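You operate a simulated robot arm through the tools that you are given. There is no shell and no other tool.

The job below is to be done with a simulated robot arm. You get a single attempt, and the scene is never put back.

JOB
Close the little red net with a blue clip.
Fine: use the blue press; one clip, none wasted; the net ends in the grey tray, the clip box in the press, the press's tray pushed in.
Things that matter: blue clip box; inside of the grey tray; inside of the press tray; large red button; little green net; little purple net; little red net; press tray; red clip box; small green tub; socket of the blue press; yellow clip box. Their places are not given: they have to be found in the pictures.

It is judged by the outcome, as a careful person would: the job done as asked, and still so three seconds after it is handed in. It fails if anything else is knocked over, pushed out of place, dropped, spilled or broken.

ROBOT AND FRAMES
A 7-joint arm with a two-finger parallel gripper, fixed in place. Base frame: the origin is at the foot of the arm, x ahead of it, y to its left, z up. Readings come in mm, degrees, newtons and seconds.
With the tool pointing down near the work surface it reaches from about 240 to 620 mm from the base axis. Its first joint turns from -66.0 to 66.0 degrees. Payload 2.6 kg.
The tool frame sits at the grasp point between the pads (the TCP): z along the fingers, y along the line on which they close. The tips reach 30 mm beyond it. The gripper opens to 94 mm. The fingers are 28 mm wide and 10 mm thick; the gripper's body (50 by 96 mm) begins 55 mm behind the TCP.
Orientation is told as [roll, pitch, yaw] about the base's x, y, z axes, in that order, counted from this pose: with the fingers straight down and closing along the base's y, the tool's x points along the base's -x, its y along +y and its z along -z.

CONTROLS
- The arm moves only by the tool jog_arm. Its arguments are lists of equal length, an entry for each row: "dp": the shift along the tool's x, y, z in mm, a list of three; "rotation": the turn, a rotation vector about the tool's x, y, z in degrees, a list of three. In form: {"dp": [[dx, dy, dz], ...], "rotation": [[rx, ry, rz], ...]}. A call has 1 to 20 rows; each row shifts and turns the commanded pose from where the row before left it, along the tool's axes as they then stand. "jaw" is the opening in per cent of the stroke, from 0 (shut) to 100 (fully open), set as the call begins (left out, the last holds). A row lasts 0.2 s, in which the tool goes at most 50 mm and 8.6 degrees; a call with a longer step from one row to the next is refused whole, and so is a gripper value outside its range. Where a pose cannot be reached the arm comes as near as it can. A force on the tool above 40 N (or 10 N above the force at the start of the call, whichever is more), or a blocked arm, ends the call early, and 0.2 s more pass. The fingers move at their own pace (about 72 mm/s each) and stop on an object; they squeeze with about 23 N. The grip force told is the motor's: it shows also when the fingers shut on nothing. Time passes only in rows, and 0.2 s behind the last, so rows that do not move let the fingers close. The reply holds the time, the measured pose of the TCP, the force on the tool along the base axes, the opening and the grip force, in the units named above and with some noise, with the torque about the TCP (base axes, N m) and any sound that the robot's microphone picked up, and new pictures: "pictures" is both (left out), scene, wrist or none.
- Cameras (640 x 400 px; columns grow to the right, rows downward): "scene" is fixed at [47, 444.8, 558]; the picture's right is [-0.64, -0.77, 0.00], its down [-0.49, 0.41, -0.77] and it looks along [0.59, -0.49, -0.64] (base axes); focal length 269 px, centre (320, 200). "wrist" rides on the gripper at [76, 14, -102] in the tool frame; the picture's right is [-0.18, 0.98, 0.00], its down [-0.75, -0.14, -0.64] and it looks along [-0.63, -0.12, 0.77] (tool axes); focal length 243 px, centre (320, 200).
- point_at(camera, pixels): for up to 12 pixels [column, row] of the newest picture of that camera ("zoom" is the newest enlarged one), the place [x, y, z] in the base frame of the surface seen there, good to about 2 mm. It takes no simulated time.
- zoom(camera, box): a new picture of the part [left, top, right, bottom] of that camera's present view, enlarged. It takes no simulated time.
- finish_job(): hands the job in; it is judged then, once.

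Leave the gripper open and the arm clear of the work at the hand-in unless told otherwise.

The tools are called after "Call:" as a command line: name --argument value ..., lists and objects as JSON in quotes. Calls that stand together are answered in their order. jog_arm: Moves the arm, as the interface text tells. Its arguments: {"type":"object","properties":{"dp":{"type":"array","items":{"type":"array","items":{"type":"number"}}},"rotation":{"type":"array","items":{"type":"array","items":{"type":"number"}}},"jaw":{"type":"number"},"pictures":{"type":"string","enum":["both","scene","wrist","none"]}},"required":["dp","rotation"]} The other tools are called the same way: point_at (camera, pixels) gives the place of the surface under pixels of a picture; zoom (camera, box) takes an enlarged picture of a part of a camera's view; finish_job () hands the job in.

At the start:

```text
time_s: 0.0
tool_pos: [413.8, 4.7, 366.9]
orientation: [0.0, 0.0, 0.0]
ft_force: [0.4, -0.1, -0.2]
wrist_torque: [0.02, 0.01, -0.01]
gripper_width: 94.0
finger_force: 0.1
```

scene: 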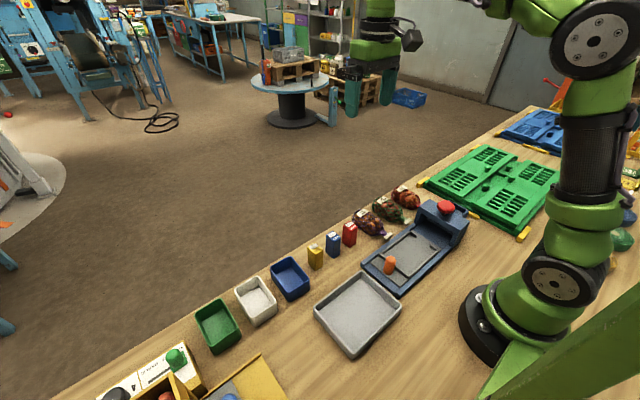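
wrist: 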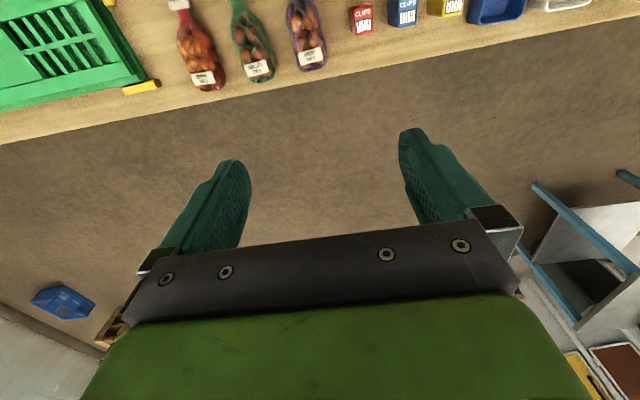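

I see the press (blue-grey frame with a red button) near (420,240) in the scene picture. Three nets are near (365,222), (390,210) and (405,198), the clip boxes are near (315,255), (333,245) and (349,234), and the grey tray is near (357,313). I'll zoom in on these before moving.

Call:
zoom --camera "scene" --box '[340, 170, 500, 270]'

Call:
zoom --camera "scene" --box '[180, 220, 420, 370]'

Call:
zoom --camera "wrist" --box '[140, 0, 480, 100]'

```text
4.00 times, centred on (420, 220) of scene
```

zoom: 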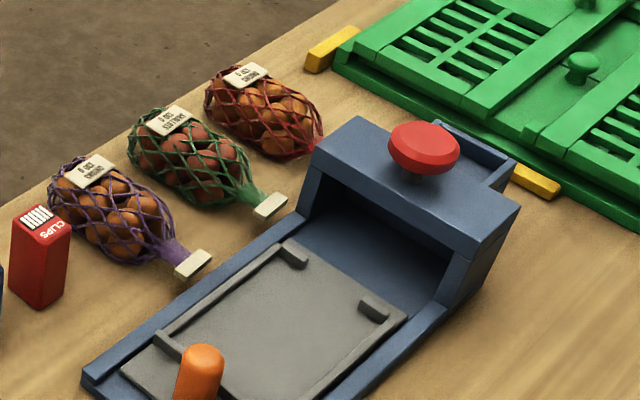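

```text
2.67 times, centred on (300, 295) of scene
```

zoom: 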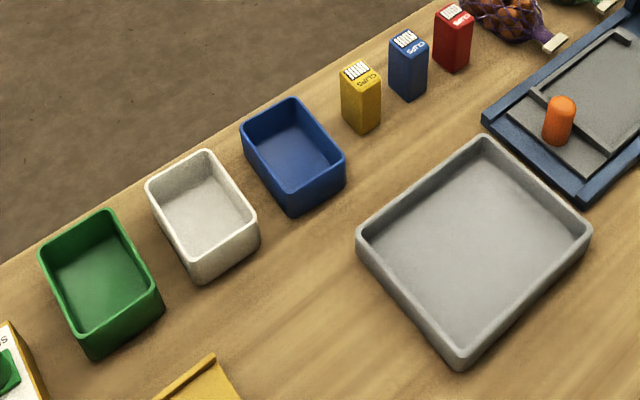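

```text
1.88 times, centred on (310, 50) of wrist
```

zoom: 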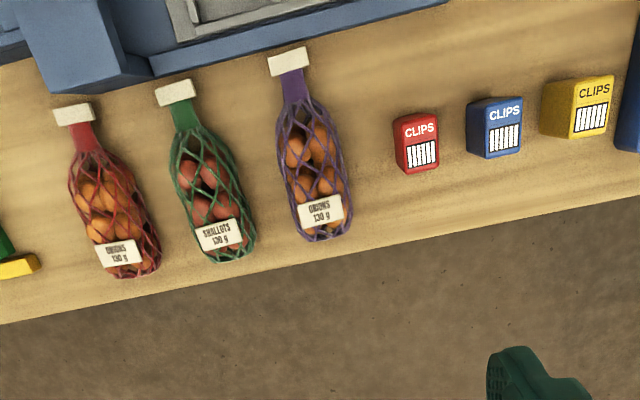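

I see the net stems with white end blocks, and the press with its tray, orange handle, red button and a recess behind the button. Next I'll measure places on the press.

Call:
zoom --camera "scene" --box '[390, 180, 486, 240]'

Call:
point_at --camera "scene" --pixels '[[447, 206], [447, 211], [430, 199], [421, 206], [468, 224], [460, 236], [412, 232], [390, 264], [388, 272], [362, 266], [402, 296], [416, 248]]'

Call:
point_at --camera "wrist" --pixels '[[179, 4], [190, 30], [205, 55], [204, 78], [234, 5], [258, 70], [292, 0], [311, 57], [361, 15], [402, 12], [445, 8], [367, 30]]'

```text
6.67 times, centred on (438, 210) of scene
```

zoom: 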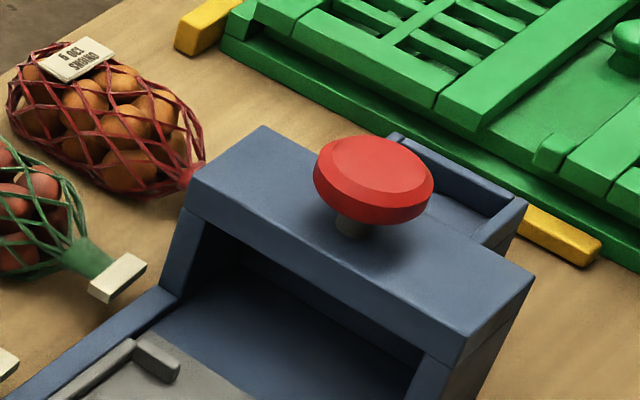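

```text
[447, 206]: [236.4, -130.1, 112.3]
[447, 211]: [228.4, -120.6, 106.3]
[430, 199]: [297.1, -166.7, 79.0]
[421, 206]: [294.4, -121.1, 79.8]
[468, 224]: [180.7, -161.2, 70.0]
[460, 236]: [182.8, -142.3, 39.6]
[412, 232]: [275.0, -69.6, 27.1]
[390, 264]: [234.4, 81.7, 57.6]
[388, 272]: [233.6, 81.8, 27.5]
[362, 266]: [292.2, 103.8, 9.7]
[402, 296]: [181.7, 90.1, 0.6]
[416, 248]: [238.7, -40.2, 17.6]
```

```text
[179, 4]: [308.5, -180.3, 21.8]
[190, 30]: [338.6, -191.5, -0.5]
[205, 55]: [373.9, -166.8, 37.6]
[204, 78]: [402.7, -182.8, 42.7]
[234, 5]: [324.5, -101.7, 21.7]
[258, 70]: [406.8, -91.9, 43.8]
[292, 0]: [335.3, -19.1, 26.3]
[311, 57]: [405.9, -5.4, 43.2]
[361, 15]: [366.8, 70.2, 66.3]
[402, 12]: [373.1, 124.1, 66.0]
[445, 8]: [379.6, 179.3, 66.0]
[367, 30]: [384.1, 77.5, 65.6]
```

The press runs along y: its tray handle is at y≈82 and its head at y≈-120 to -165. I'll measure the recess behind the head, the head corners and the grey tray.

Call:
point_at --camera "scene" --pixels '[[449, 200.5], [458, 206], [467, 211], [457, 210], [462, 214], [466, 218], [455, 212], [467, 214], [429, 199], [470, 221], [456, 233], [419, 208]]'

Call:
point_at --camera "scene" --pixels '[[362, 272], [315, 310], [353, 358], [401, 305], [358, 312], [340, 310], [375, 315], [358, 290], [355, 338], [217, 325], [200, 314], [240, 338]]'

Call:
point_at --camera "scene" --pixels '[[333, 234], [333, 237], [329, 245], [338, 245], [333, 256], [349, 222], [315, 245], [405, 196], [400, 190], [415, 204], [420, 208], [390, 205]]'

```text
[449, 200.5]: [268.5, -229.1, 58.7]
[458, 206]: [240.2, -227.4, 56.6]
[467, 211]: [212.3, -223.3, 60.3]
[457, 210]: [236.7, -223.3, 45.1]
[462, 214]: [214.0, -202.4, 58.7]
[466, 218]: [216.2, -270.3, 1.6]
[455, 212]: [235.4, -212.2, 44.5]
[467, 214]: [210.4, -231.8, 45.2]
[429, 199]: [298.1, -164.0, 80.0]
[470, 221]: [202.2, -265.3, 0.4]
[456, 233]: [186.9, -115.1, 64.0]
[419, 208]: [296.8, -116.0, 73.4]
```

```text
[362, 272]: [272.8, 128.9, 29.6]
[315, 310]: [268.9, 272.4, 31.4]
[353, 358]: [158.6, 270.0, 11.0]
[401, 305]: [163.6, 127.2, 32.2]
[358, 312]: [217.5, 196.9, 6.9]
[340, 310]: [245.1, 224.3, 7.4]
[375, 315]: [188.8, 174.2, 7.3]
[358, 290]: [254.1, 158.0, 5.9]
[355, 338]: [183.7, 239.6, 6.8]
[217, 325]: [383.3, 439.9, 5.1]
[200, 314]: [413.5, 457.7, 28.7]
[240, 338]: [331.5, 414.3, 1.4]
```

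```text
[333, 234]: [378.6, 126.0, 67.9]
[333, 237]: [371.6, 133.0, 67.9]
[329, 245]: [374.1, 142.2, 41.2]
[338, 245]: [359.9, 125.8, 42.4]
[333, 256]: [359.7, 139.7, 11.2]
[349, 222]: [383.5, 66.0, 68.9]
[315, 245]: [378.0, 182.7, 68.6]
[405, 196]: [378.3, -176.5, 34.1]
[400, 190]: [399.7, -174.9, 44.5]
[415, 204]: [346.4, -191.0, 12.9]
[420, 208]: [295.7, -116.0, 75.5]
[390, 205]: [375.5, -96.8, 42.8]
```

The recess behind the head has a floor at about z=45 and lies around x 212–268, y -180 to -228, so it is probably the clip socket. I'll move the wrist camera above it, turning the tool by -90° yaw to look along -y.

Call:
jog_arm --dp '[[25, 0, 0], [25, 0, 0], [25, 0, 0], [25, 0, 0], [25, 0, 0], [0, 0, 0], [0, 0, 0], [0, 0, 0], [0, 0, 0], [0, 0, 0], [0, 0, 0]]' --rotation '[[0, 0, 8.2], [0, 0, 8.2], [0, 0, 8.2], [0, 0, 8.2], [0, 0, 8.2], [0, 0, 8.2], [0, 0, 8.2], [0, 0, 8.2], [0, 0, 8.2], [0, 0, 8.1], [0, 0, 8.1]]' --pictures "both"

```text
time_s: 2.4
tool_pos: [297.1, 39.2, 366.9]
orientation: [0.0, 0.0, -90.2]
ft_force: [-0.6, -0.4, 1.0]
wrist_torque: [-0.01, 0.03, -0.03]
gripper_width: 94.0
finger_force: 0.0
```

scene: 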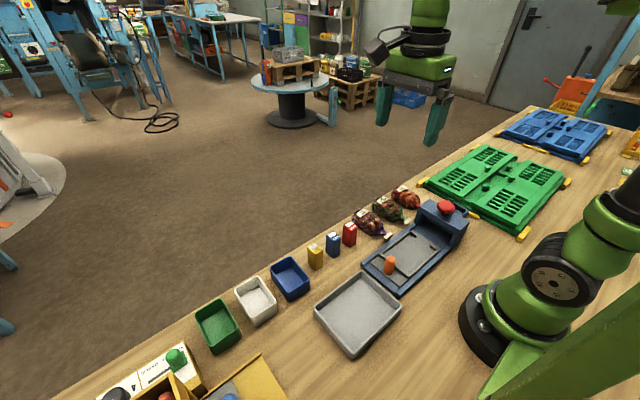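
wrist: 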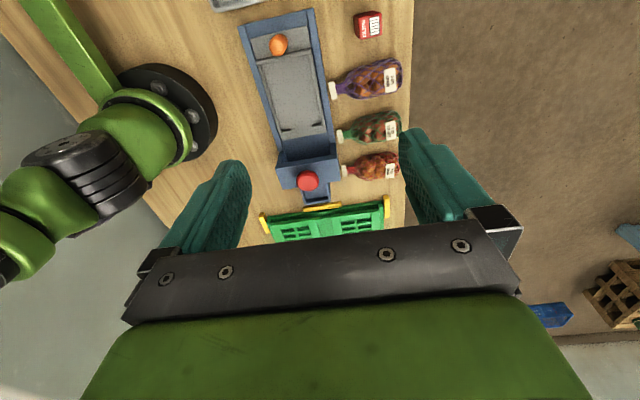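

This is a good overhead view, with the press around (295,120) in the wrist picture. I'll zoom in on it.

Call:
zoom --camera "wrist" --box '[230, 110, 410, 222]'

Call:
zoom --camera "wrist" --box '[220, 0, 420, 125]'

```text
3.56 times, centred on (320, 166) of wrist
```

zoom: 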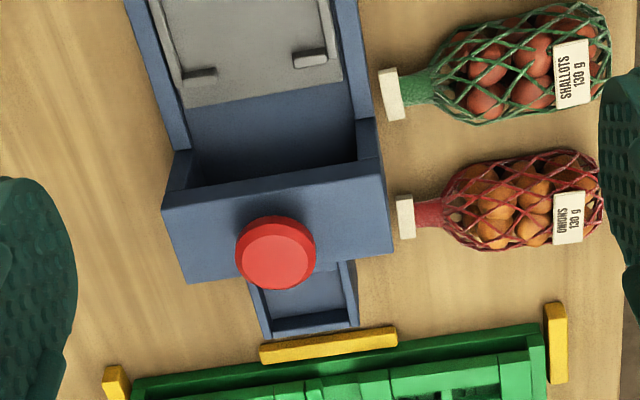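

```text
3.20 times, centred on (320, 62) of wrist
```

zoom: 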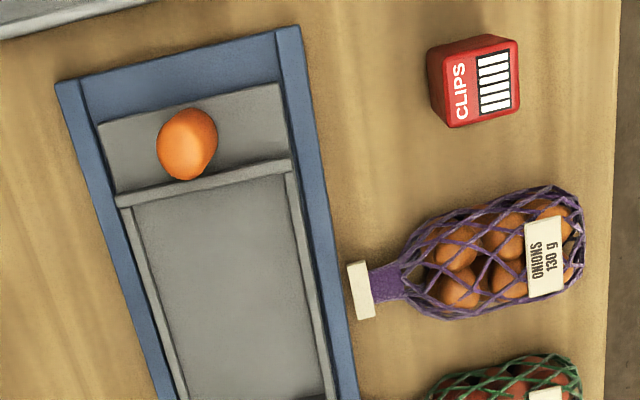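

The press tray has side walls, a back wall by the orange handle, and two stubs with a gap on the head side. The gap is evidently for the net's neck. I'll measure the tray geometry in this newest zoom.

Call:
point_at --camera "zoom" --pixels '[[187, 140], [100, 125], [283, 88], [120, 200], [293, 165], [205, 185], [150, 300], [310, 270], [230, 300], [360, 290], [385, 282], [200, 100]]'

Call:
point_at --camera "zoom" --pixels '[[68, 85], [290, 30], [430, 45], [515, 42], [447, 125], [519, 107], [495, 80], [405, 285], [455, 255], [545, 258], [585, 215], [240, 380]]'

Call:
point_at --camera "wrist" --pixels '[[291, 130], [286, 131], [318, 127], [312, 127], [300, 126], [300, 145], [307, 180], [307, 195], [315, 190], [278, 164], [339, 153], [343, 171]]'

```text
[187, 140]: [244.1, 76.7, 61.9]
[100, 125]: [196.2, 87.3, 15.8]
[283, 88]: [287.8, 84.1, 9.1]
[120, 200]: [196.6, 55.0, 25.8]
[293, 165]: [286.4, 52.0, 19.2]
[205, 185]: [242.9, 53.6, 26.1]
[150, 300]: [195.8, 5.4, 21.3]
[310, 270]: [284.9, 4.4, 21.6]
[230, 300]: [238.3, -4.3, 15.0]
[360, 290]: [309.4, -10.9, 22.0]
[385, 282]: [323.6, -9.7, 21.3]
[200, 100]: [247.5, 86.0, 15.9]
```

```text
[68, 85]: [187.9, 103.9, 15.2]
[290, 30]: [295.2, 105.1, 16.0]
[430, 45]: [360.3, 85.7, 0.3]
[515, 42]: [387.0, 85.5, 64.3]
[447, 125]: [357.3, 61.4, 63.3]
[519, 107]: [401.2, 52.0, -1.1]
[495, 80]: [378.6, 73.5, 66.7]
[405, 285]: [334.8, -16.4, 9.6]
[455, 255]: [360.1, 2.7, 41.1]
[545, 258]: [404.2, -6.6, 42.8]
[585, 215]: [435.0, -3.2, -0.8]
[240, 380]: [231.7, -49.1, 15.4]
```

```text
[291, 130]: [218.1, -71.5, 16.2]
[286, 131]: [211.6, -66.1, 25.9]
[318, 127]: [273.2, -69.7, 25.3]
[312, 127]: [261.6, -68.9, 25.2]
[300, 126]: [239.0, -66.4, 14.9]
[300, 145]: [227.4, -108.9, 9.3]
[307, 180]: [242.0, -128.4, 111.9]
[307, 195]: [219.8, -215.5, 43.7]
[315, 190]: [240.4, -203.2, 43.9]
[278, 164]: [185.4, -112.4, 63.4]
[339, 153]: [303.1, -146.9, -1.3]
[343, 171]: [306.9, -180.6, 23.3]
```

Tray: floor z≈15, inner x≈199–283, stubs at y≈-70 with the gap centred at about x=241. Next I'll measure the socket behind the head and the red net more closely.

Call:
zoom --camera "wrist" --box '[280, 150, 360, 210]'

```text
6.67 times, centred on (320, 180) of wrist
```

zoom: 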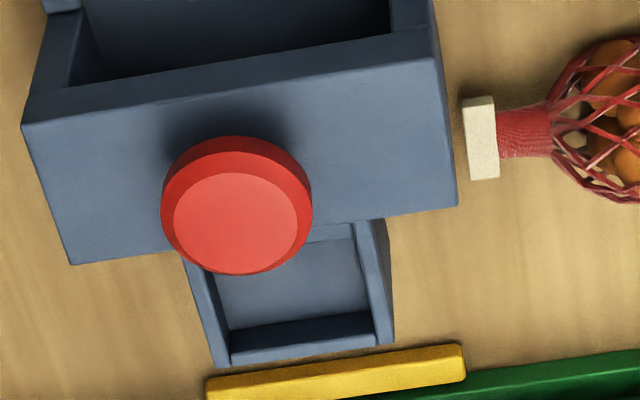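

Call:
point_at --camera "zoom" --pixels '[[217, 330], [375, 310], [358, 222], [383, 225], [232, 362], [393, 342], [380, 330], [225, 335], [300, 328], [345, 245], [70, 263], [456, 207]]'

Call:
point_at --camera "zoom" --pixels '[[465, 102], [492, 98], [497, 175], [475, 178], [520, 130], [550, 132], [540, 110], [540, 152], [430, 60], [26, 125], [480, 140], [600, 130]]'

Call:
point_at --camera "wrist" --pixels '[[367, 15], [356, 10], [369, 160], [380, 165], [392, 172], [378, 178], [380, 153], [397, 166], [375, 130], [385, 142], [360, 175], [360, 160]]'

```text
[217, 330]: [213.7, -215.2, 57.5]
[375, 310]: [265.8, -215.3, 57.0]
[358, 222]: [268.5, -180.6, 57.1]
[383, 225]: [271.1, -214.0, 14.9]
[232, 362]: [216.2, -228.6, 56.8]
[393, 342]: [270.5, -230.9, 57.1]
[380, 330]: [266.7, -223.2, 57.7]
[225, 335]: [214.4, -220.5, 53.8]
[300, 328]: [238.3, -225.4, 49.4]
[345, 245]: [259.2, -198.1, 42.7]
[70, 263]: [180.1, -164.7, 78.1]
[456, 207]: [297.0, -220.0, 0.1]
```

```text
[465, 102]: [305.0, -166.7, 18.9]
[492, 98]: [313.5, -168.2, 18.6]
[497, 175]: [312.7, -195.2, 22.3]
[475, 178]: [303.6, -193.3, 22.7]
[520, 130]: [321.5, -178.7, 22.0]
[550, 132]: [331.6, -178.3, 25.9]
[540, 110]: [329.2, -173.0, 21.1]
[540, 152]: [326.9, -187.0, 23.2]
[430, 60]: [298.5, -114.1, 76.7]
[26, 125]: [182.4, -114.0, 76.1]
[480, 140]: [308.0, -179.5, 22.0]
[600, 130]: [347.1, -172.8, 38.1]
```

```text
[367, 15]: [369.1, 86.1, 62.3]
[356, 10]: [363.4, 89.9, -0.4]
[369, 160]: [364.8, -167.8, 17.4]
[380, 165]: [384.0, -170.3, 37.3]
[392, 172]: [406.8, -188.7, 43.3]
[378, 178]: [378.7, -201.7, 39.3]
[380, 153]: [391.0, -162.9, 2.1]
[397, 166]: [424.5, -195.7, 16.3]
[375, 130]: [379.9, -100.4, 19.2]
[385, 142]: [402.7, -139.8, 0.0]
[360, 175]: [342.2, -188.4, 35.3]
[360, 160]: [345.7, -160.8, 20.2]
```

The socket's inside is about x 219–263, y -165 to -222, with floor z≈44 and wall tops z≈57. The red net's white end block is at x 304–313, y -167 to -195. I'll now move above the blue clip box near (373,127) and look at it closely.

Call:
jog_arm --dp '[[17.6, 15.2, 33.4], [17.6, 15.2, 33.4], [17.6, 15.2, 33.4], [17.6, 15.2, 33.4], [17.6, 15.2, 33.4], [0, 0, 0]]' --rotation '[[0, 0, 0], [0, 0, 0], [0, 0, 0], [0, 0, 0], [0, 0, 0], [0, 0, 0]]'

```text
time_s: 3.8
tool_pos: [372.5, 124.2, 198.4]
orientation: [0.0, 0.0, -90.0]
ft_force: [0.3, 1.2, 0.3]
wrist_torque: [0.02, 0.02, 0.0]
gripper_width: 94.3
finger_force: 0.0
```

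scene: 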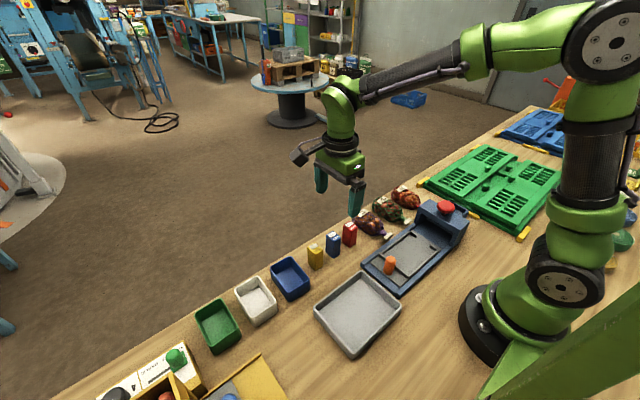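
wrist: 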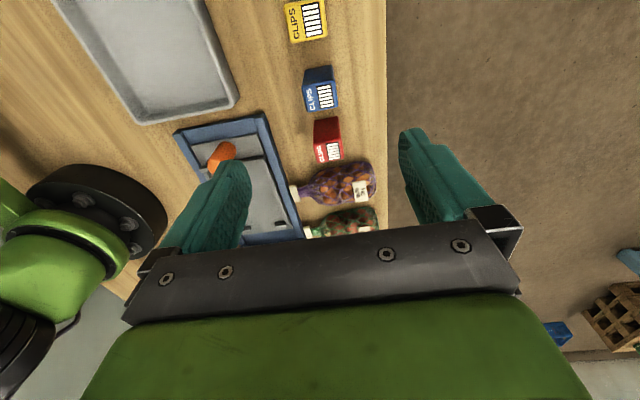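

The blue box appears at about (320,92) in the wrist picture. I'll zoom in on it before measuring its corners.

Call:
zoom --camera "wrist" --box '[284, 55, 364, 115]'

```text
6.67 times, centred on (324, 85) of wrist
```

zoom: 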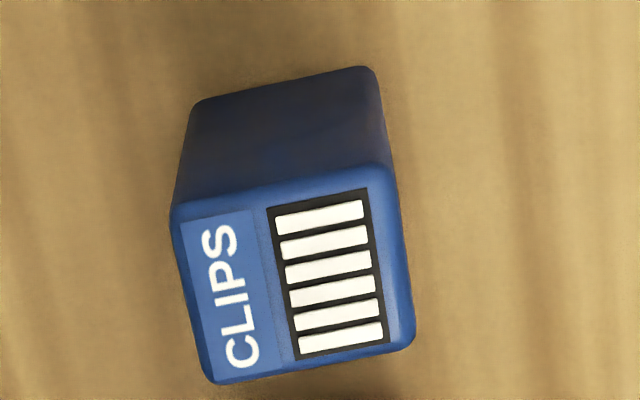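

Call:
point_at --camera "zoom" --pixels '[[178, 215], [382, 175], [408, 345], [216, 378], [300, 270], [220, 300], [340, 270], [280, 185], [310, 360], [195, 290], [395, 260], [280, 140]]'

```text
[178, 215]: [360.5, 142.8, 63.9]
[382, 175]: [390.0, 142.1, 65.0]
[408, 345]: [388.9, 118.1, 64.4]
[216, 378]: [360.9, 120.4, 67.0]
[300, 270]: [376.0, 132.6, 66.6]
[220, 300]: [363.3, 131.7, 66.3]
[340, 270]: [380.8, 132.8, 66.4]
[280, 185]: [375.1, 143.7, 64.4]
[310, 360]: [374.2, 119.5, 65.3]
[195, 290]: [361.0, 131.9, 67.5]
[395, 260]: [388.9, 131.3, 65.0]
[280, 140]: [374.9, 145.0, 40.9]
```

The blue box is 30 mm (x) by 26 mm (y), centred at (375,131), with its top at z≈66 and squared to the axes. I'll go over its centre and down to z≈110, then check.

Call:
jog_arm --dp '[[2.3, 0.8, 30], [2.3, 0.8, 30], [2.2, 0.9, 28], [0, 0, 0], [0, 0, 0]]' --rotation '[[0, 0, 0], [0, 0, 0], [0, 0, 0], [0, 0, 0], [0, 0, 0]]'

```text
time_s: 5.0
tool_pos: [375.5, 132.9, 111.5]
orientation: [0.0, 0.0, -90.0]
ft_force: [0.2, 0.6, -0.6]
wrist_torque: [0.01, 0.0, -0.02]
gripper_width: 94.2
finger_force: 0.0
```

scene: 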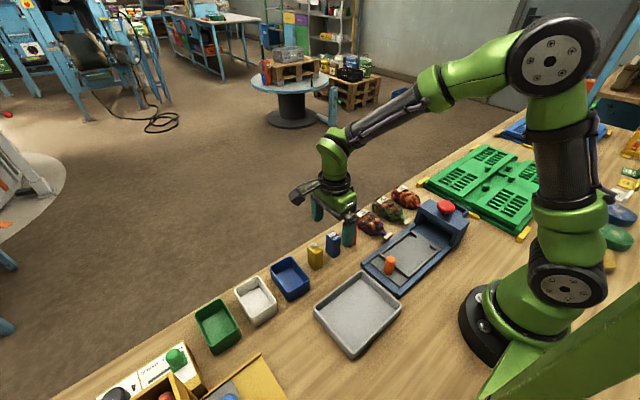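
wrist: 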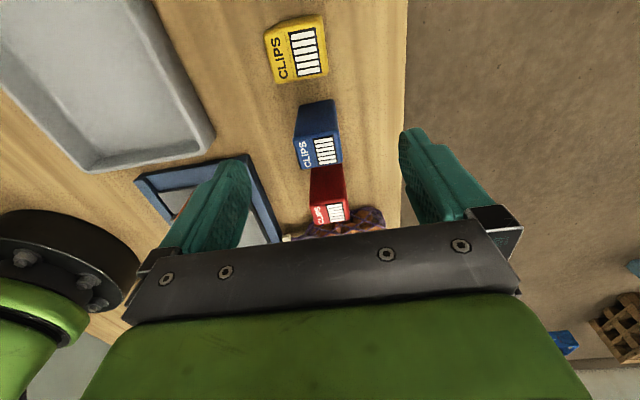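

The box sits between the open fingers at about (318,152), centred. I'll go down to z≈50, and close after checking.

Call:
jog_arm --dp '[[-0.8, 0, 25], [-0.7, 0, 25], [0, 0, 11.5], [0, 0, 0], [0, 0, 0]]' --rotation '[[0, 0, 0], [0, 0, 0], [0, 0, 0], [0, 0, 0], [0, 0, 0]]'

```text
time_s: 6.2
tool_pos: [376.3, 130.5, 48.7]
orientation: [-0.1, 0.1, -90.0]
ft_force: [0.5, -0.8, 0.7]
wrist_torque: [0.0, 0.0, 0.03]
gripper_width: 94.0
finger_force: 0.1
```

scene: 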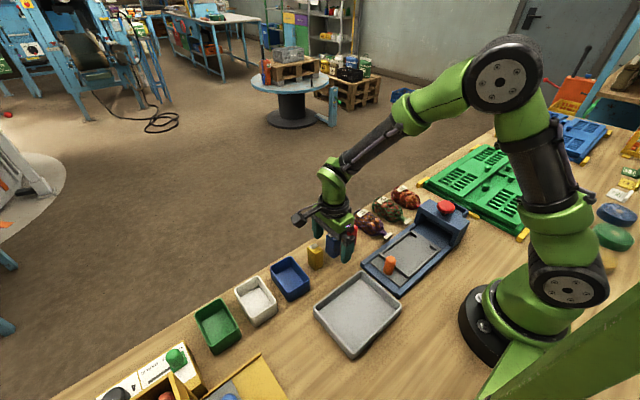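
wrist: 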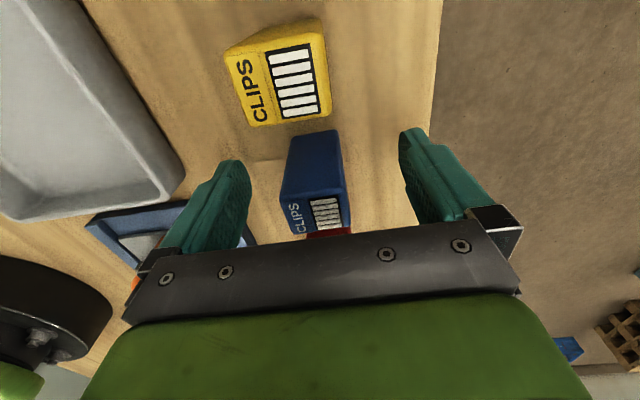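

The blue box stands between the fingers at (318,185). I'll close the gripper and wait for it to settle.

Call:
jog_arm --dp '[[0, 0, 0], [0, 0, 0], [0, 0, 0], [0, 0, 0]]' --rotation '[[0, 0, 0], [0, 0, 0], [0, 0, 0], [0, 0, 0]]' --jaw 0 --pictures "wrist"

```text
time_s: 7.2
tool_pos: [377.1, 130.7, 49.3]
orientation: [0.0, 0.0, -89.9]
ft_force: [0.2, 0.1, 1.3]
wrist_torque: [-0.02, 0.03, -0.02]
gripper_width: 35.5
finger_force: 23.4
```

wrist: 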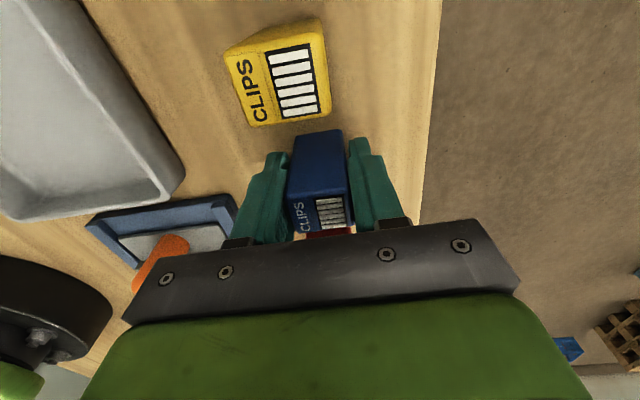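

The box is gripped (35.5 mm opening, 23 N). I'll lift it to z≈200.

Call:
jog_arm --dp '[[0, 0, -20], [0, 0, -40], [0, 0, -45], [0, 0, -45], [0, 0, 0]]' --rotation '[[0, 0, 0], [0, 0, 0], [0, 0, 0], [0, 0, 0], [0, 0, 0]]'

```text
time_s: 8.4
tool_pos: [376.0, 131.6, 198.9]
orientation: [0.1, 0.0, -90.0]
ft_force: [0.0, 0.1, -0.4]
wrist_torque: [0.05, -0.01, 0.05]
gripper_width: 35.4
finger_force: 23.2
```

scene: 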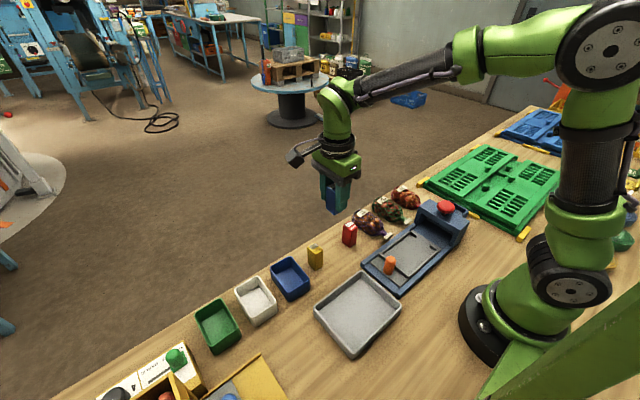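
wrist: 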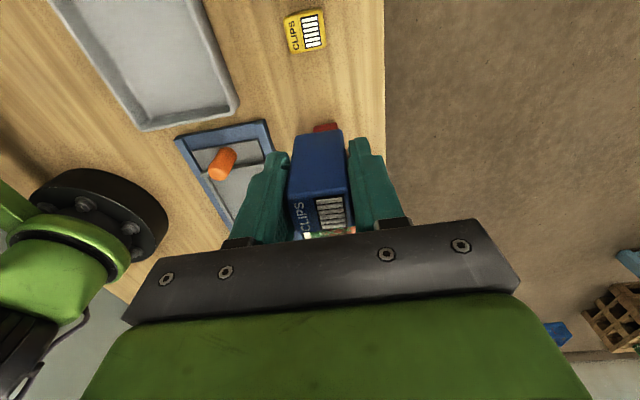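

The box is lifted and the other boxes haven't moved. I'll carry it over to above the socket, about (241,-194), at z≈200.

Call:
jog_arm --dp '[[-32.6, -13.5, 0], [-32.6, -13.5, 0], [-32.6, -13.5, 0], [-32.6, -13.5, 0], [-32.6, -13.5, 0], [-32.6, -13.5, 0], [-32.6, -13.5, 0], [-32.6, -13.5, 0], [-32.6, -13.5, 0], [-32.2, -13.5, 0], [0, 0, 0], [0, 0, 0]]' --rotation '[[0, 0, 0], [0, 0, 0], [0, 0, 0], [0, 0, 0], [0, 0, 0], [0, 0, 0], [0, 0, 0], [0, 0, 0], [0, 0, 0], [0, 0, 0], [0, 0, 0], [0, 0, 0]]'

```text
time_s: 11.0
tool_pos: [240.3, -189.6, 200.9]
orientation: [0.1, 0.0, -90.0]
ft_force: [-0.2, 0.2, -0.2]
wrist_torque: [0.02, -0.04, -0.02]
gripper_width: 35.4
finger_force: 22.9
```

scene: 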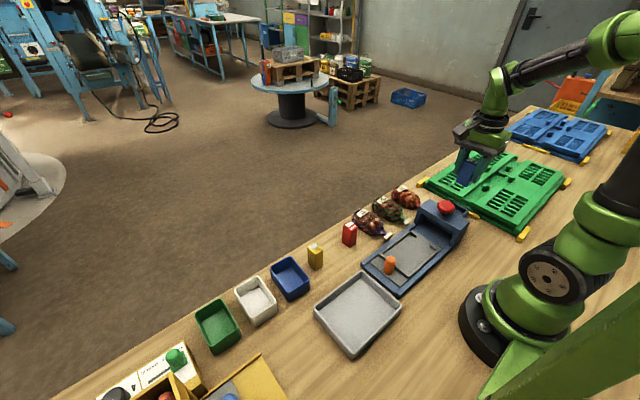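
wrist: 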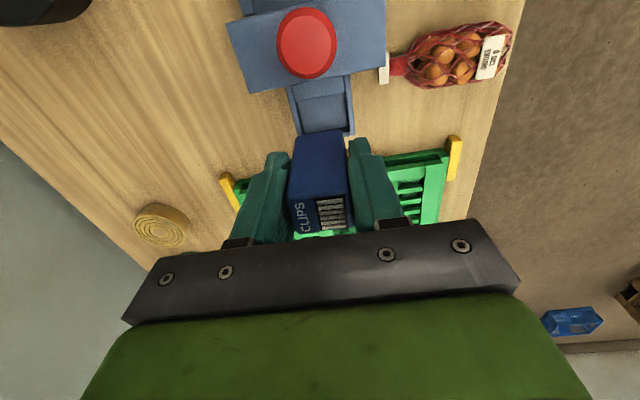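

The socket is visible at about (322,103) in the wrist picture, in front of the held box. I'll zoom in and measure it again from here.

Call:
zoom --camera "wrist" --box '[274, 65, 370, 141]'

```text
5.26 times, centred on (322, 103) of wrist
```

zoom: 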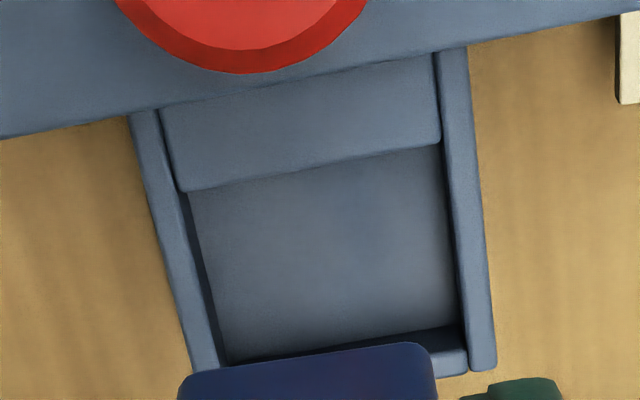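

There is also an inner wall on the head side, so the pocket is shorter in y than I thought. I'll measure its edges.

Call:
point_at --camera "zoom" --pixels '[[185, 190], [438, 148], [187, 184], [435, 140], [150, 200], [460, 180], [240, 340], [450, 300], [320, 168], [330, 250], [445, 355], [300, 130]]'

Call:
point_at --camera "zoom" --pixels '[[200, 330], [165, 205], [178, 210], [200, 300], [450, 200], [445, 200], [463, 270], [225, 362], [440, 330], [420, 340], [305, 155], [310, 175]]'

```text
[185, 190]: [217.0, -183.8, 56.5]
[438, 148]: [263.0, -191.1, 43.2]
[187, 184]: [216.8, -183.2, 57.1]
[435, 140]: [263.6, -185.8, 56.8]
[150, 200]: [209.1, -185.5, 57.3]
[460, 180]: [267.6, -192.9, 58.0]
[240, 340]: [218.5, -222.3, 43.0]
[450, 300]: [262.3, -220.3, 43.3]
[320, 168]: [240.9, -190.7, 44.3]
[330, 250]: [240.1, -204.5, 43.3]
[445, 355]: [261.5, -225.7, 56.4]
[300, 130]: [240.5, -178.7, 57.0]
```

```text
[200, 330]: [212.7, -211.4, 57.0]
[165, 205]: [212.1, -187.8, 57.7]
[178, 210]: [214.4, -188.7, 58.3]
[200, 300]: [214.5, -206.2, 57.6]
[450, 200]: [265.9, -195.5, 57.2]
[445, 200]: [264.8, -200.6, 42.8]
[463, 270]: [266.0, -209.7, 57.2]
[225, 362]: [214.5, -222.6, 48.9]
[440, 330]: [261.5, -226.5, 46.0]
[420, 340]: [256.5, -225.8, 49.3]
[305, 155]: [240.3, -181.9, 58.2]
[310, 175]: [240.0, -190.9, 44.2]
```

Pocket inside: x≈216–264, y≈-185 to -225, floor z≈43.5, so its centre is (240,-205). I'll shift to that centre and come down to z≈125, just above the walls, then check.

Call:
jog_arm --dp '[[-15.4, 0, 0], [0, 0, 25], [0, 0, 25], [0, 0, 25], [0, 0, 0], [0, 0, 0]]' --rotation '[[0, 0, 0], [0, 0, 0], [0, 0, 0], [0, 0, 0], [0, 0, 0], [0, 0, 0]]'

```text
time_s: 12.4
tool_pos: [239.7, -208.3, 124.5]
orientation: [0.0, 0.0, -89.9]
ft_force: [0.0, 0.8, 0.1]
wrist_torque: [-0.03, 0.02, -0.03]
gripper_width: 35.6
finger_force: 22.5
```

scene: 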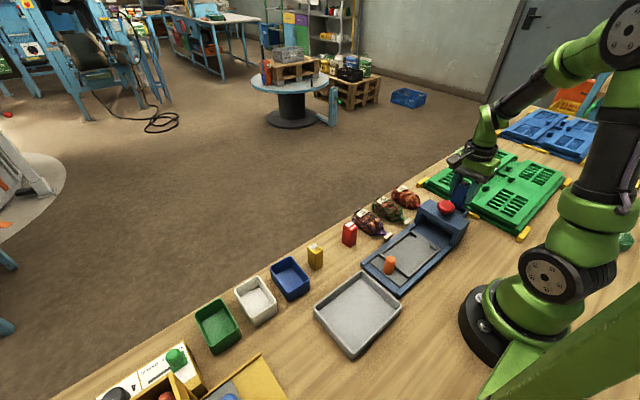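
wrist: 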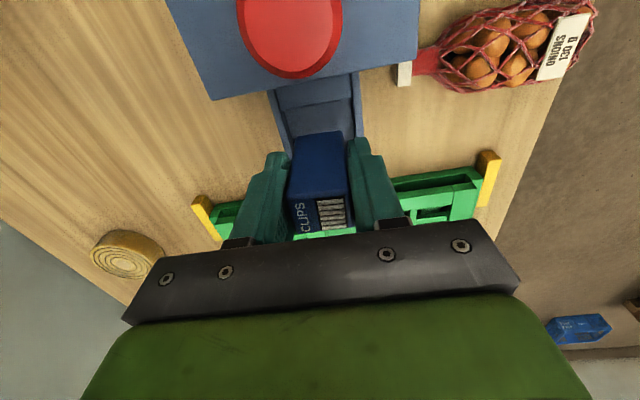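

The measured y is -208, a bit beyond the -205 I wanted. I'll let the arm settle and read the pose again before lowering.

Call:
jog_arm --dp '[[0, 0, 0], [0, 0, 0]]' --rotation '[[0, 0, 0], [0, 0, 0]]' --pictures "wrist"

Call:
zoom --camera "wrist" --box '[260, 75, 380, 150]'

Call:
zoom --camera "scene" --box '[420, 150, 516, 225]'

```text
time_s: 13.0
tool_pos: [239.7, -207.5, 124.8]
orientation: [-0.1, -0.1, -90.0]
ft_force: [-0.5, -0.4, -0.1]
wrist_torque: [-0.03, -0.02, -0.02]
gripper_width: 35.2
finger_force: 22.9
```

wrist: 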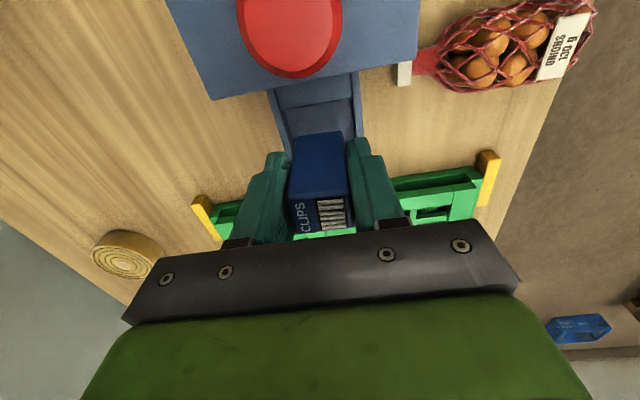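

```text
5.33 times, centred on (320, 112) of wrist
```

zoom: 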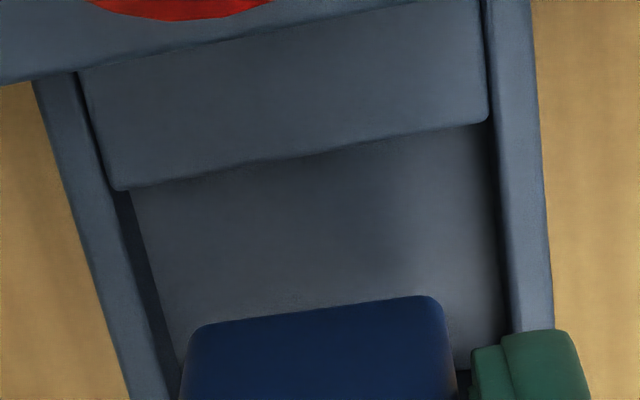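

```text
5.33 times, centred on (468, 188) of scene
```

zoom: 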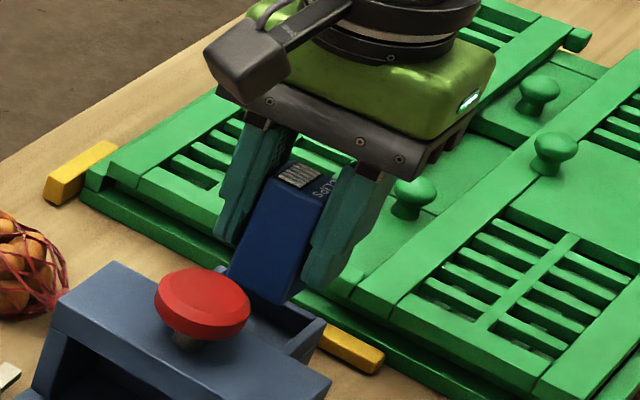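

I'll measure the held box's near face and bottom edge directly to see where it is relative to the pocket.

Call:
point_at --camera "wrist" --pixels '[[318, 136], [300, 140], [340, 136], [318, 150], [318, 165], [305, 205], [348, 195], [318, 190], [322, 110], [280, 110], [360, 110]]'

Call:
point_at --camera "scene" --pixels '[[475, 183], [464, 200], [470, 206], [476, 200], [469, 192]]'

```text
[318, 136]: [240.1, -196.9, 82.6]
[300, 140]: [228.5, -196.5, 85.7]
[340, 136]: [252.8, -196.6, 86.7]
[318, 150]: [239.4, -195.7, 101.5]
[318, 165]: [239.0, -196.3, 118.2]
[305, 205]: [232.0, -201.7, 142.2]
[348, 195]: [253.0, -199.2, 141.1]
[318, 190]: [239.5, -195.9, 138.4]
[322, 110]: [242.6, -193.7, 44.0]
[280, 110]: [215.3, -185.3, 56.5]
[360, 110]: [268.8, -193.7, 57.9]
```

```text
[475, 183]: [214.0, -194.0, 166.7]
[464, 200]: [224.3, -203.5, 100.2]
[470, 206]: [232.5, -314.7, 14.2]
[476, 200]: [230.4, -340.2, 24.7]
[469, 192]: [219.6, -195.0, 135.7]
```

The box's near face is at y=-196, so its centre is at about -209. I'll shift +4.5 mm in y to centre it in the pocket, then lower most of the way.

Call:
jog_arm --dp '[[4.5, 0.3, 0], [0, 0, 10], [0, 0, 10], [0, 0, 8], [0, 0, 0]]' --rotation '[[0, 0, 0], [0, 0, 0], [0, 0, 0], [0, 0, 0], [0, 0, 0]]' --pictures "both"

Call:
zoom --camera "wrist" --box '[260, 75, 380, 150]'

```text
time_s: 14.2
tool_pos: [241.1, -204.0, 97.4]
orientation: [0.0, 0.1, -90.0]
ft_force: [0.0, -0.3, -0.4]
wrist_torque: [0.0, 0.0, 0.02]
gripper_width: 35.3
finger_force: 23.5
```

scene: 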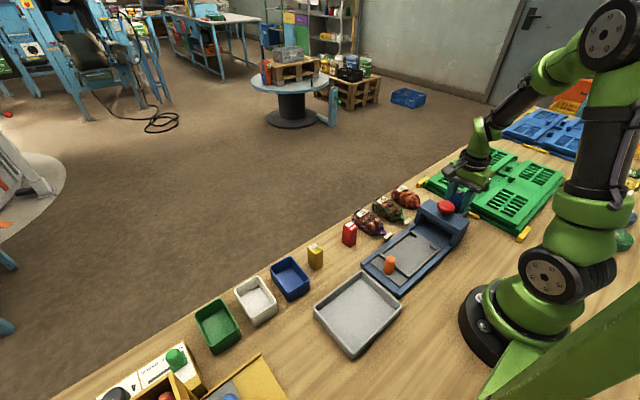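
wrist: 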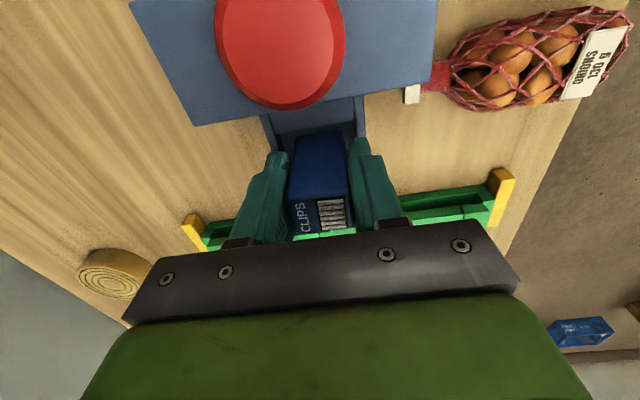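

```text
5.33 times, centred on (320, 112) of wrist
```

zoom: 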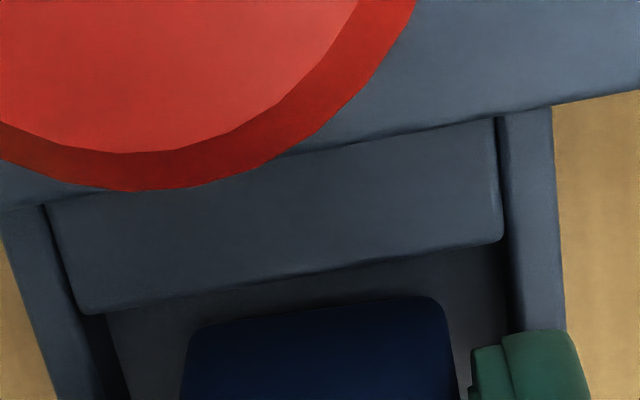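

The box is inside the pocket with a margin all round and its bottom at about z=48. I'll lower it gently in small steps until it touches.

Call:
jog_arm --dp '[[0, 0, 1.2], [0, 0, 1.2], [0, 0, 1], [0, 0, 0]]' --rotation '[[0, 0, 0], [0, 0, 0], [0, 0, 0], [0, 0, 0]]' --pictures "none"

```text
time_s: 15.2
tool_pos: [240.3, -202.7, 93.1]
orientation: [0.0, 0.1, -90.0]
ft_force: [0.6, -0.2, -0.6]
wrist_torque: [0.02, -0.04, 0.03]
gripper_width: 35.7
finger_force: 23.3
```

No contact force yet at z=93.1. I'll lower a little further in fine steps.

Call:
jog_arm --dp '[[0, 0, 0.7], [0, 0, 0.7], [0, 0, 0.6], [0, 0, 0]]' --rotation '[[0, 0, 0], [0, 0, 0], [0, 0, 0], [0, 0, 0]]' --pictures "wrist"

```text
time_s: 16.2
tool_pos: [240.4, -204.4, 93.2]
orientation: [0.0, 0.0, -90.0]
ft_force: [0.8, 0.0, 0.0]
wrist_torque: [0.01, -0.01, 0.01]
gripper_width: 35.1
finger_force: 23.1
```

wrist: 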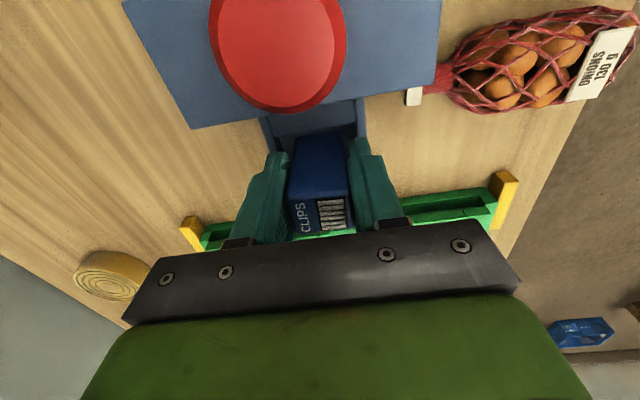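

Still no load. I'll step down a bit more until the force rises.

Call:
jog_arm --dp '[[0, 0, 0.6], [0, 0, 0.6], [0, 0, 0.6], [0, 0, 0]]' --rotation '[[0, 0, 0], [0, 0, 0], [0, 0, 0], [0, 0, 0]]' --pictures "none"

```text
time_s: 17.2
tool_pos: [240.2, -203.5, 91.6]
orientation: [0.1, 0.0, -89.9]
ft_force: [-1.2, 6.4, 21.9]
wrist_torque: [0.05, -0.01, 0.01]
gripper_width: 35.4
finger_force: 23.1
```

The force is now 22 N upward, so the box stands on the pocket floor. I'll ease up 0.8 mm, then open the jaws to 65%.

Call:
jog_arm --dp '[[0, 0, -0.8], [0, 0, 0]]' --rotation '[[0, 0, 0], [0, 0, 0]]' --pictures "none"

Call:
jog_arm --dp '[[0, 0, 0], [0, 0, 0], [0, 0, 0]]' --rotation '[[0, 0, 0], [0, 0, 0], [0, 0, 0]]' --jaw 65 --pictures "wrist"

```text
time_s: 17.8
tool_pos: [241.0, -205.0, 91.4]
orientation: [0.0, -0.1, -90.0]
ft_force: [2.7, 0.4, 6.5]
wrist_torque: [-0.08, -0.16, 0.07]
gripper_width: 35.3
finger_force: 23.2
```

```text
time_s: 18.6
tool_pos: [239.7, -205.5, 92.0]
orientation: [0.1, -0.1, -90.0]
ft_force: [0.4, -0.3, -1.2]
wrist_torque: [-0.02, -0.03, 0.02]
gripper_width: 61.1
finger_force: 0.0
```

wrist: 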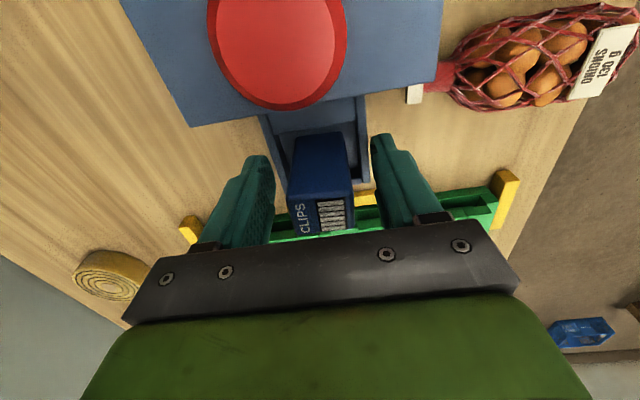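

The box stands upright in the socket. I'll rise straight up to z≈240.

Call:
jog_arm --dp '[[0, 0, -20], [0, 0, -40], [0, 0, -45], [0, 0, -45], [0, 0, 0], [0, 0, 0]]' --rotation '[[0, 0, 0], [0, 0, 0], [0, 0, 0], [0, 0, 0], [0, 0, 0], [0, 0, 0]]'

Call:
zoom --camera "wrist" --box '[220, 0, 540, 200]'

```text
time_s: 20.0
tool_pos: [240.1, -201.9, 239.8]
orientation: [0.0, 0.0, -90.0]
ft_force: [-0.5, 0.3, -0.2]
wrist_torque: [0.0, -0.05, 0.01]
gripper_width: 61.1
finger_force: 0.0
```

scene: 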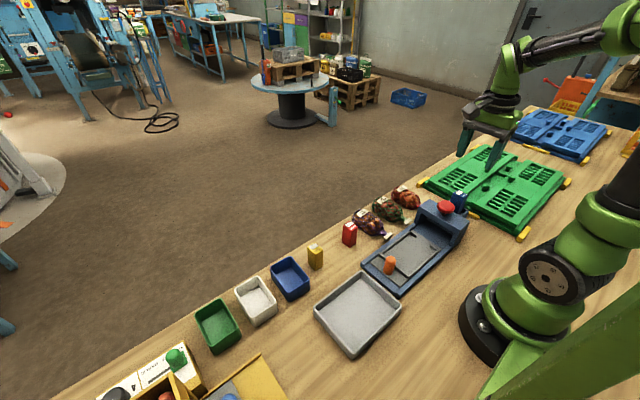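
wrist: 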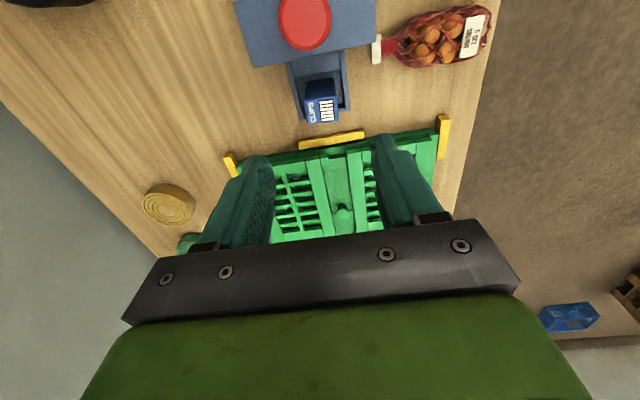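

```text
2.00 times, centred on (380, 100) of wrist
```

zoom: 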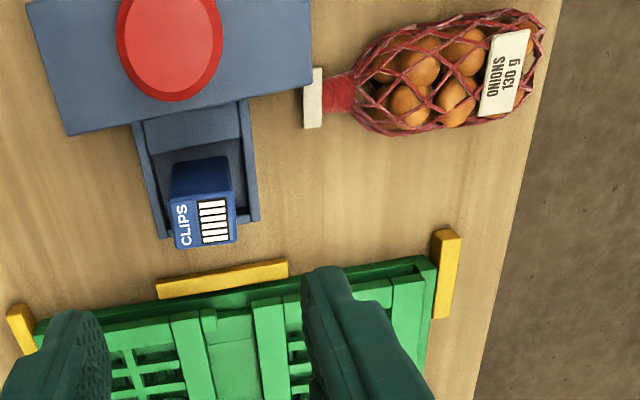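

The box stands in the socket. Next I'll measure its top and the red net's outline, which lies around (430,45) in the wrist picture.

Call:
zoom --camera "wrist" --box '[360, 0, 500, 88]'

Call:
point_at --camera "wrist" --pixels '[[308, 106], [338, 103], [312, 122], [338, 119], [322, 110]]'

```text
4.55 times, centred on (430, 44) of wrist
```

zoom: 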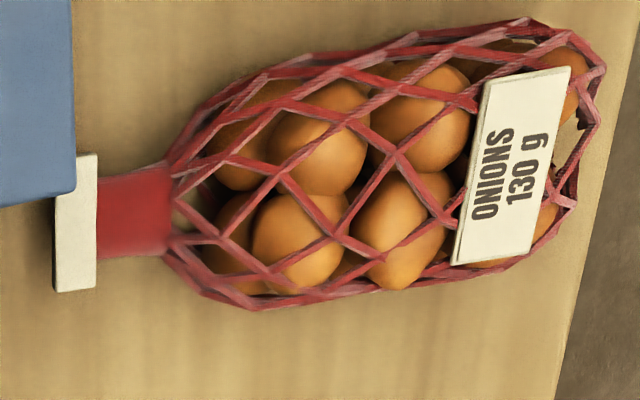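

```text
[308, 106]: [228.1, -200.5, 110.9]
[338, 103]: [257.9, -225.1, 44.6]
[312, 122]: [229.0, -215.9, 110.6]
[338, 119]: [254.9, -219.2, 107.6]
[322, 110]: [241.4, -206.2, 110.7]
```

Call:
point_at --camera "zoom" --pixels '[[75, 220], [80, 285], [92, 160], [135, 215], [165, 175], [170, 245], [260, 75], [265, 305], [420, 40], [440, 280], [600, 70], [570, 205]]'

Call:
point_at --camera "zoom" --pixels '[[320, 60], [350, 292], [500, 25], [520, 250], [320, 165], [400, 150], [515, 165], [420, 110], [300, 230], [200, 200], [350, 70], [370, 280]]'

```text
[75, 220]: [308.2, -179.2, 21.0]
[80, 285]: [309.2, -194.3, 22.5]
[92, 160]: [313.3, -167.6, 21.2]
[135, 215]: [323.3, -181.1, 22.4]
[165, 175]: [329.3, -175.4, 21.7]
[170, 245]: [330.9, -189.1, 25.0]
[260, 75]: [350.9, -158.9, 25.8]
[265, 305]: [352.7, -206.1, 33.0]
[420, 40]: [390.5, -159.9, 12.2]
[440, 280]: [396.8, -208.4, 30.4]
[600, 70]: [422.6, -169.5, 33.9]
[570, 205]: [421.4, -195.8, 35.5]
```

```text
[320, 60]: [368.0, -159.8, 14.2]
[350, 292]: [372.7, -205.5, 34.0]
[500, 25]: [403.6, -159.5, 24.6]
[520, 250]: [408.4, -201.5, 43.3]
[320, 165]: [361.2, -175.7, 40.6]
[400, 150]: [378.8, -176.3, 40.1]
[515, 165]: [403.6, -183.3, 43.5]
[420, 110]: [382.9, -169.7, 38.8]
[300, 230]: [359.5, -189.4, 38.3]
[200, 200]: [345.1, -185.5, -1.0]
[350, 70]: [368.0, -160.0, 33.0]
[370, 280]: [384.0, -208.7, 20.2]
```

The box is centred in the socket at (241,-206), top z≈110. The red net lies along x with its end block at x≈309, neck x≈313–330, and body x≈332–425, 50 mm wide and centred at y≈-184.

The tray centre is near the inner reach limit. Before picking the net up I'll check with an empty gripper that the arm can reach there at +90° yaw. First I'll move over the tray.

Call:
jog_arm --dp '[[37.4, 0.2, 0], [37.4, 0.2, 0], [37.4, 0.2, 0], [37.4, 0.2, 0], [37.4, 0.2, 0], [0, 0, 0], [0, 0, 0], [0, 0, 0], [0, 0, 0], [0, 0, 0], [0, 0, 0], [0, 0, 0], [0, 0, 0], [0, 0, 0], [0, 0, 0], [0, 0, 0], [0, 0, 0]]' --rotation '[[0, 0, 0], [0, 0, 0], [0, 0, 0], [0, 0, 0], [0, 0, 0], [0, 0, -8.2], [0, 0, -8.2], [0, 0, -8.2], [0, 0, -8.2], [0, 0, -8.2], [0, 0, -8.2], [0, 0, -8.2], [0, 0, -8.2], [0, 0, -8.2], [0, 0, -8.1], [0, 0, -8.1], [0, 0, 0]]' --pictures "wrist"

```text
time_s: 23.6
tool_pos: [240.7, -17.2, 242.5]
orientation: [0.0, 0.0, 0.1]
ft_force: [0.0, 0.4, -0.9]
wrist_torque: [-0.04, 0.01, 0.01]
gripper_width: 60.9
finger_force: 0.1
```

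wrist: 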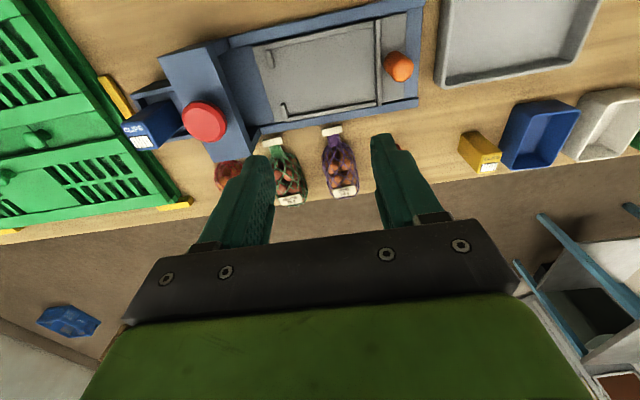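

Yaw is now 0 over the tray. I'll turn on to +90° and check the reach there.

Call:
jog_arm --dp '[[0, 0, 0], [0, 0, 0], [0, 0, 0], [0, 0, 0], [0, 0, 0], [0, 0, 0], [0, 0, 0], [0, 0, 0], [0, 0, 0], [0, 0, 0], [0, 0, 0], [0, 0, 40], [0, 0, 40], [0, 0, 40], [0, 0, 0]]' --rotation '[[0, 0, -8.2], [0, 0, -8.2], [0, 0, -8.2], [0, 0, -8.2], [0, 0, -8.2], [0, 0, -8.2], [0, 0, -8.2], [0, 0, -8.2], [0, 0, -8.2], [0, 0, -8.1], [0, 0, -8.1], [0, 0, 0], [0, 0, 0], [0, 0, 0], [0, 0, 0]]' --pictures "both"

```text
time_s: 26.8
tool_pos: [239.9, -17.1, 122.0]
orientation: [0.0, 0.0, 90.0]
ft_force: [-0.2, -0.1, 0.1]
wrist_torque: [-0.01, 0.02, -0.01]
gripper_width: 61.2
finger_force: 0.1
```

scene: 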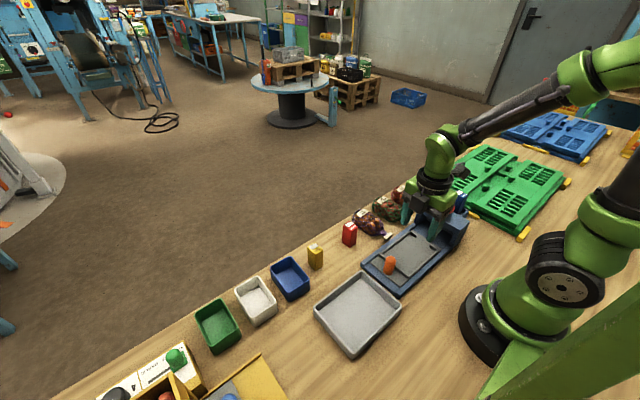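
wrist: 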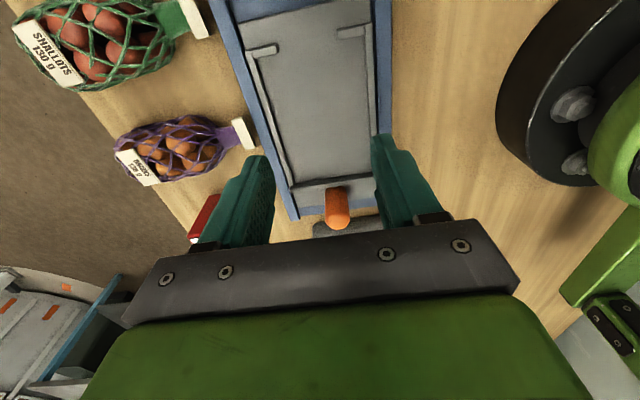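

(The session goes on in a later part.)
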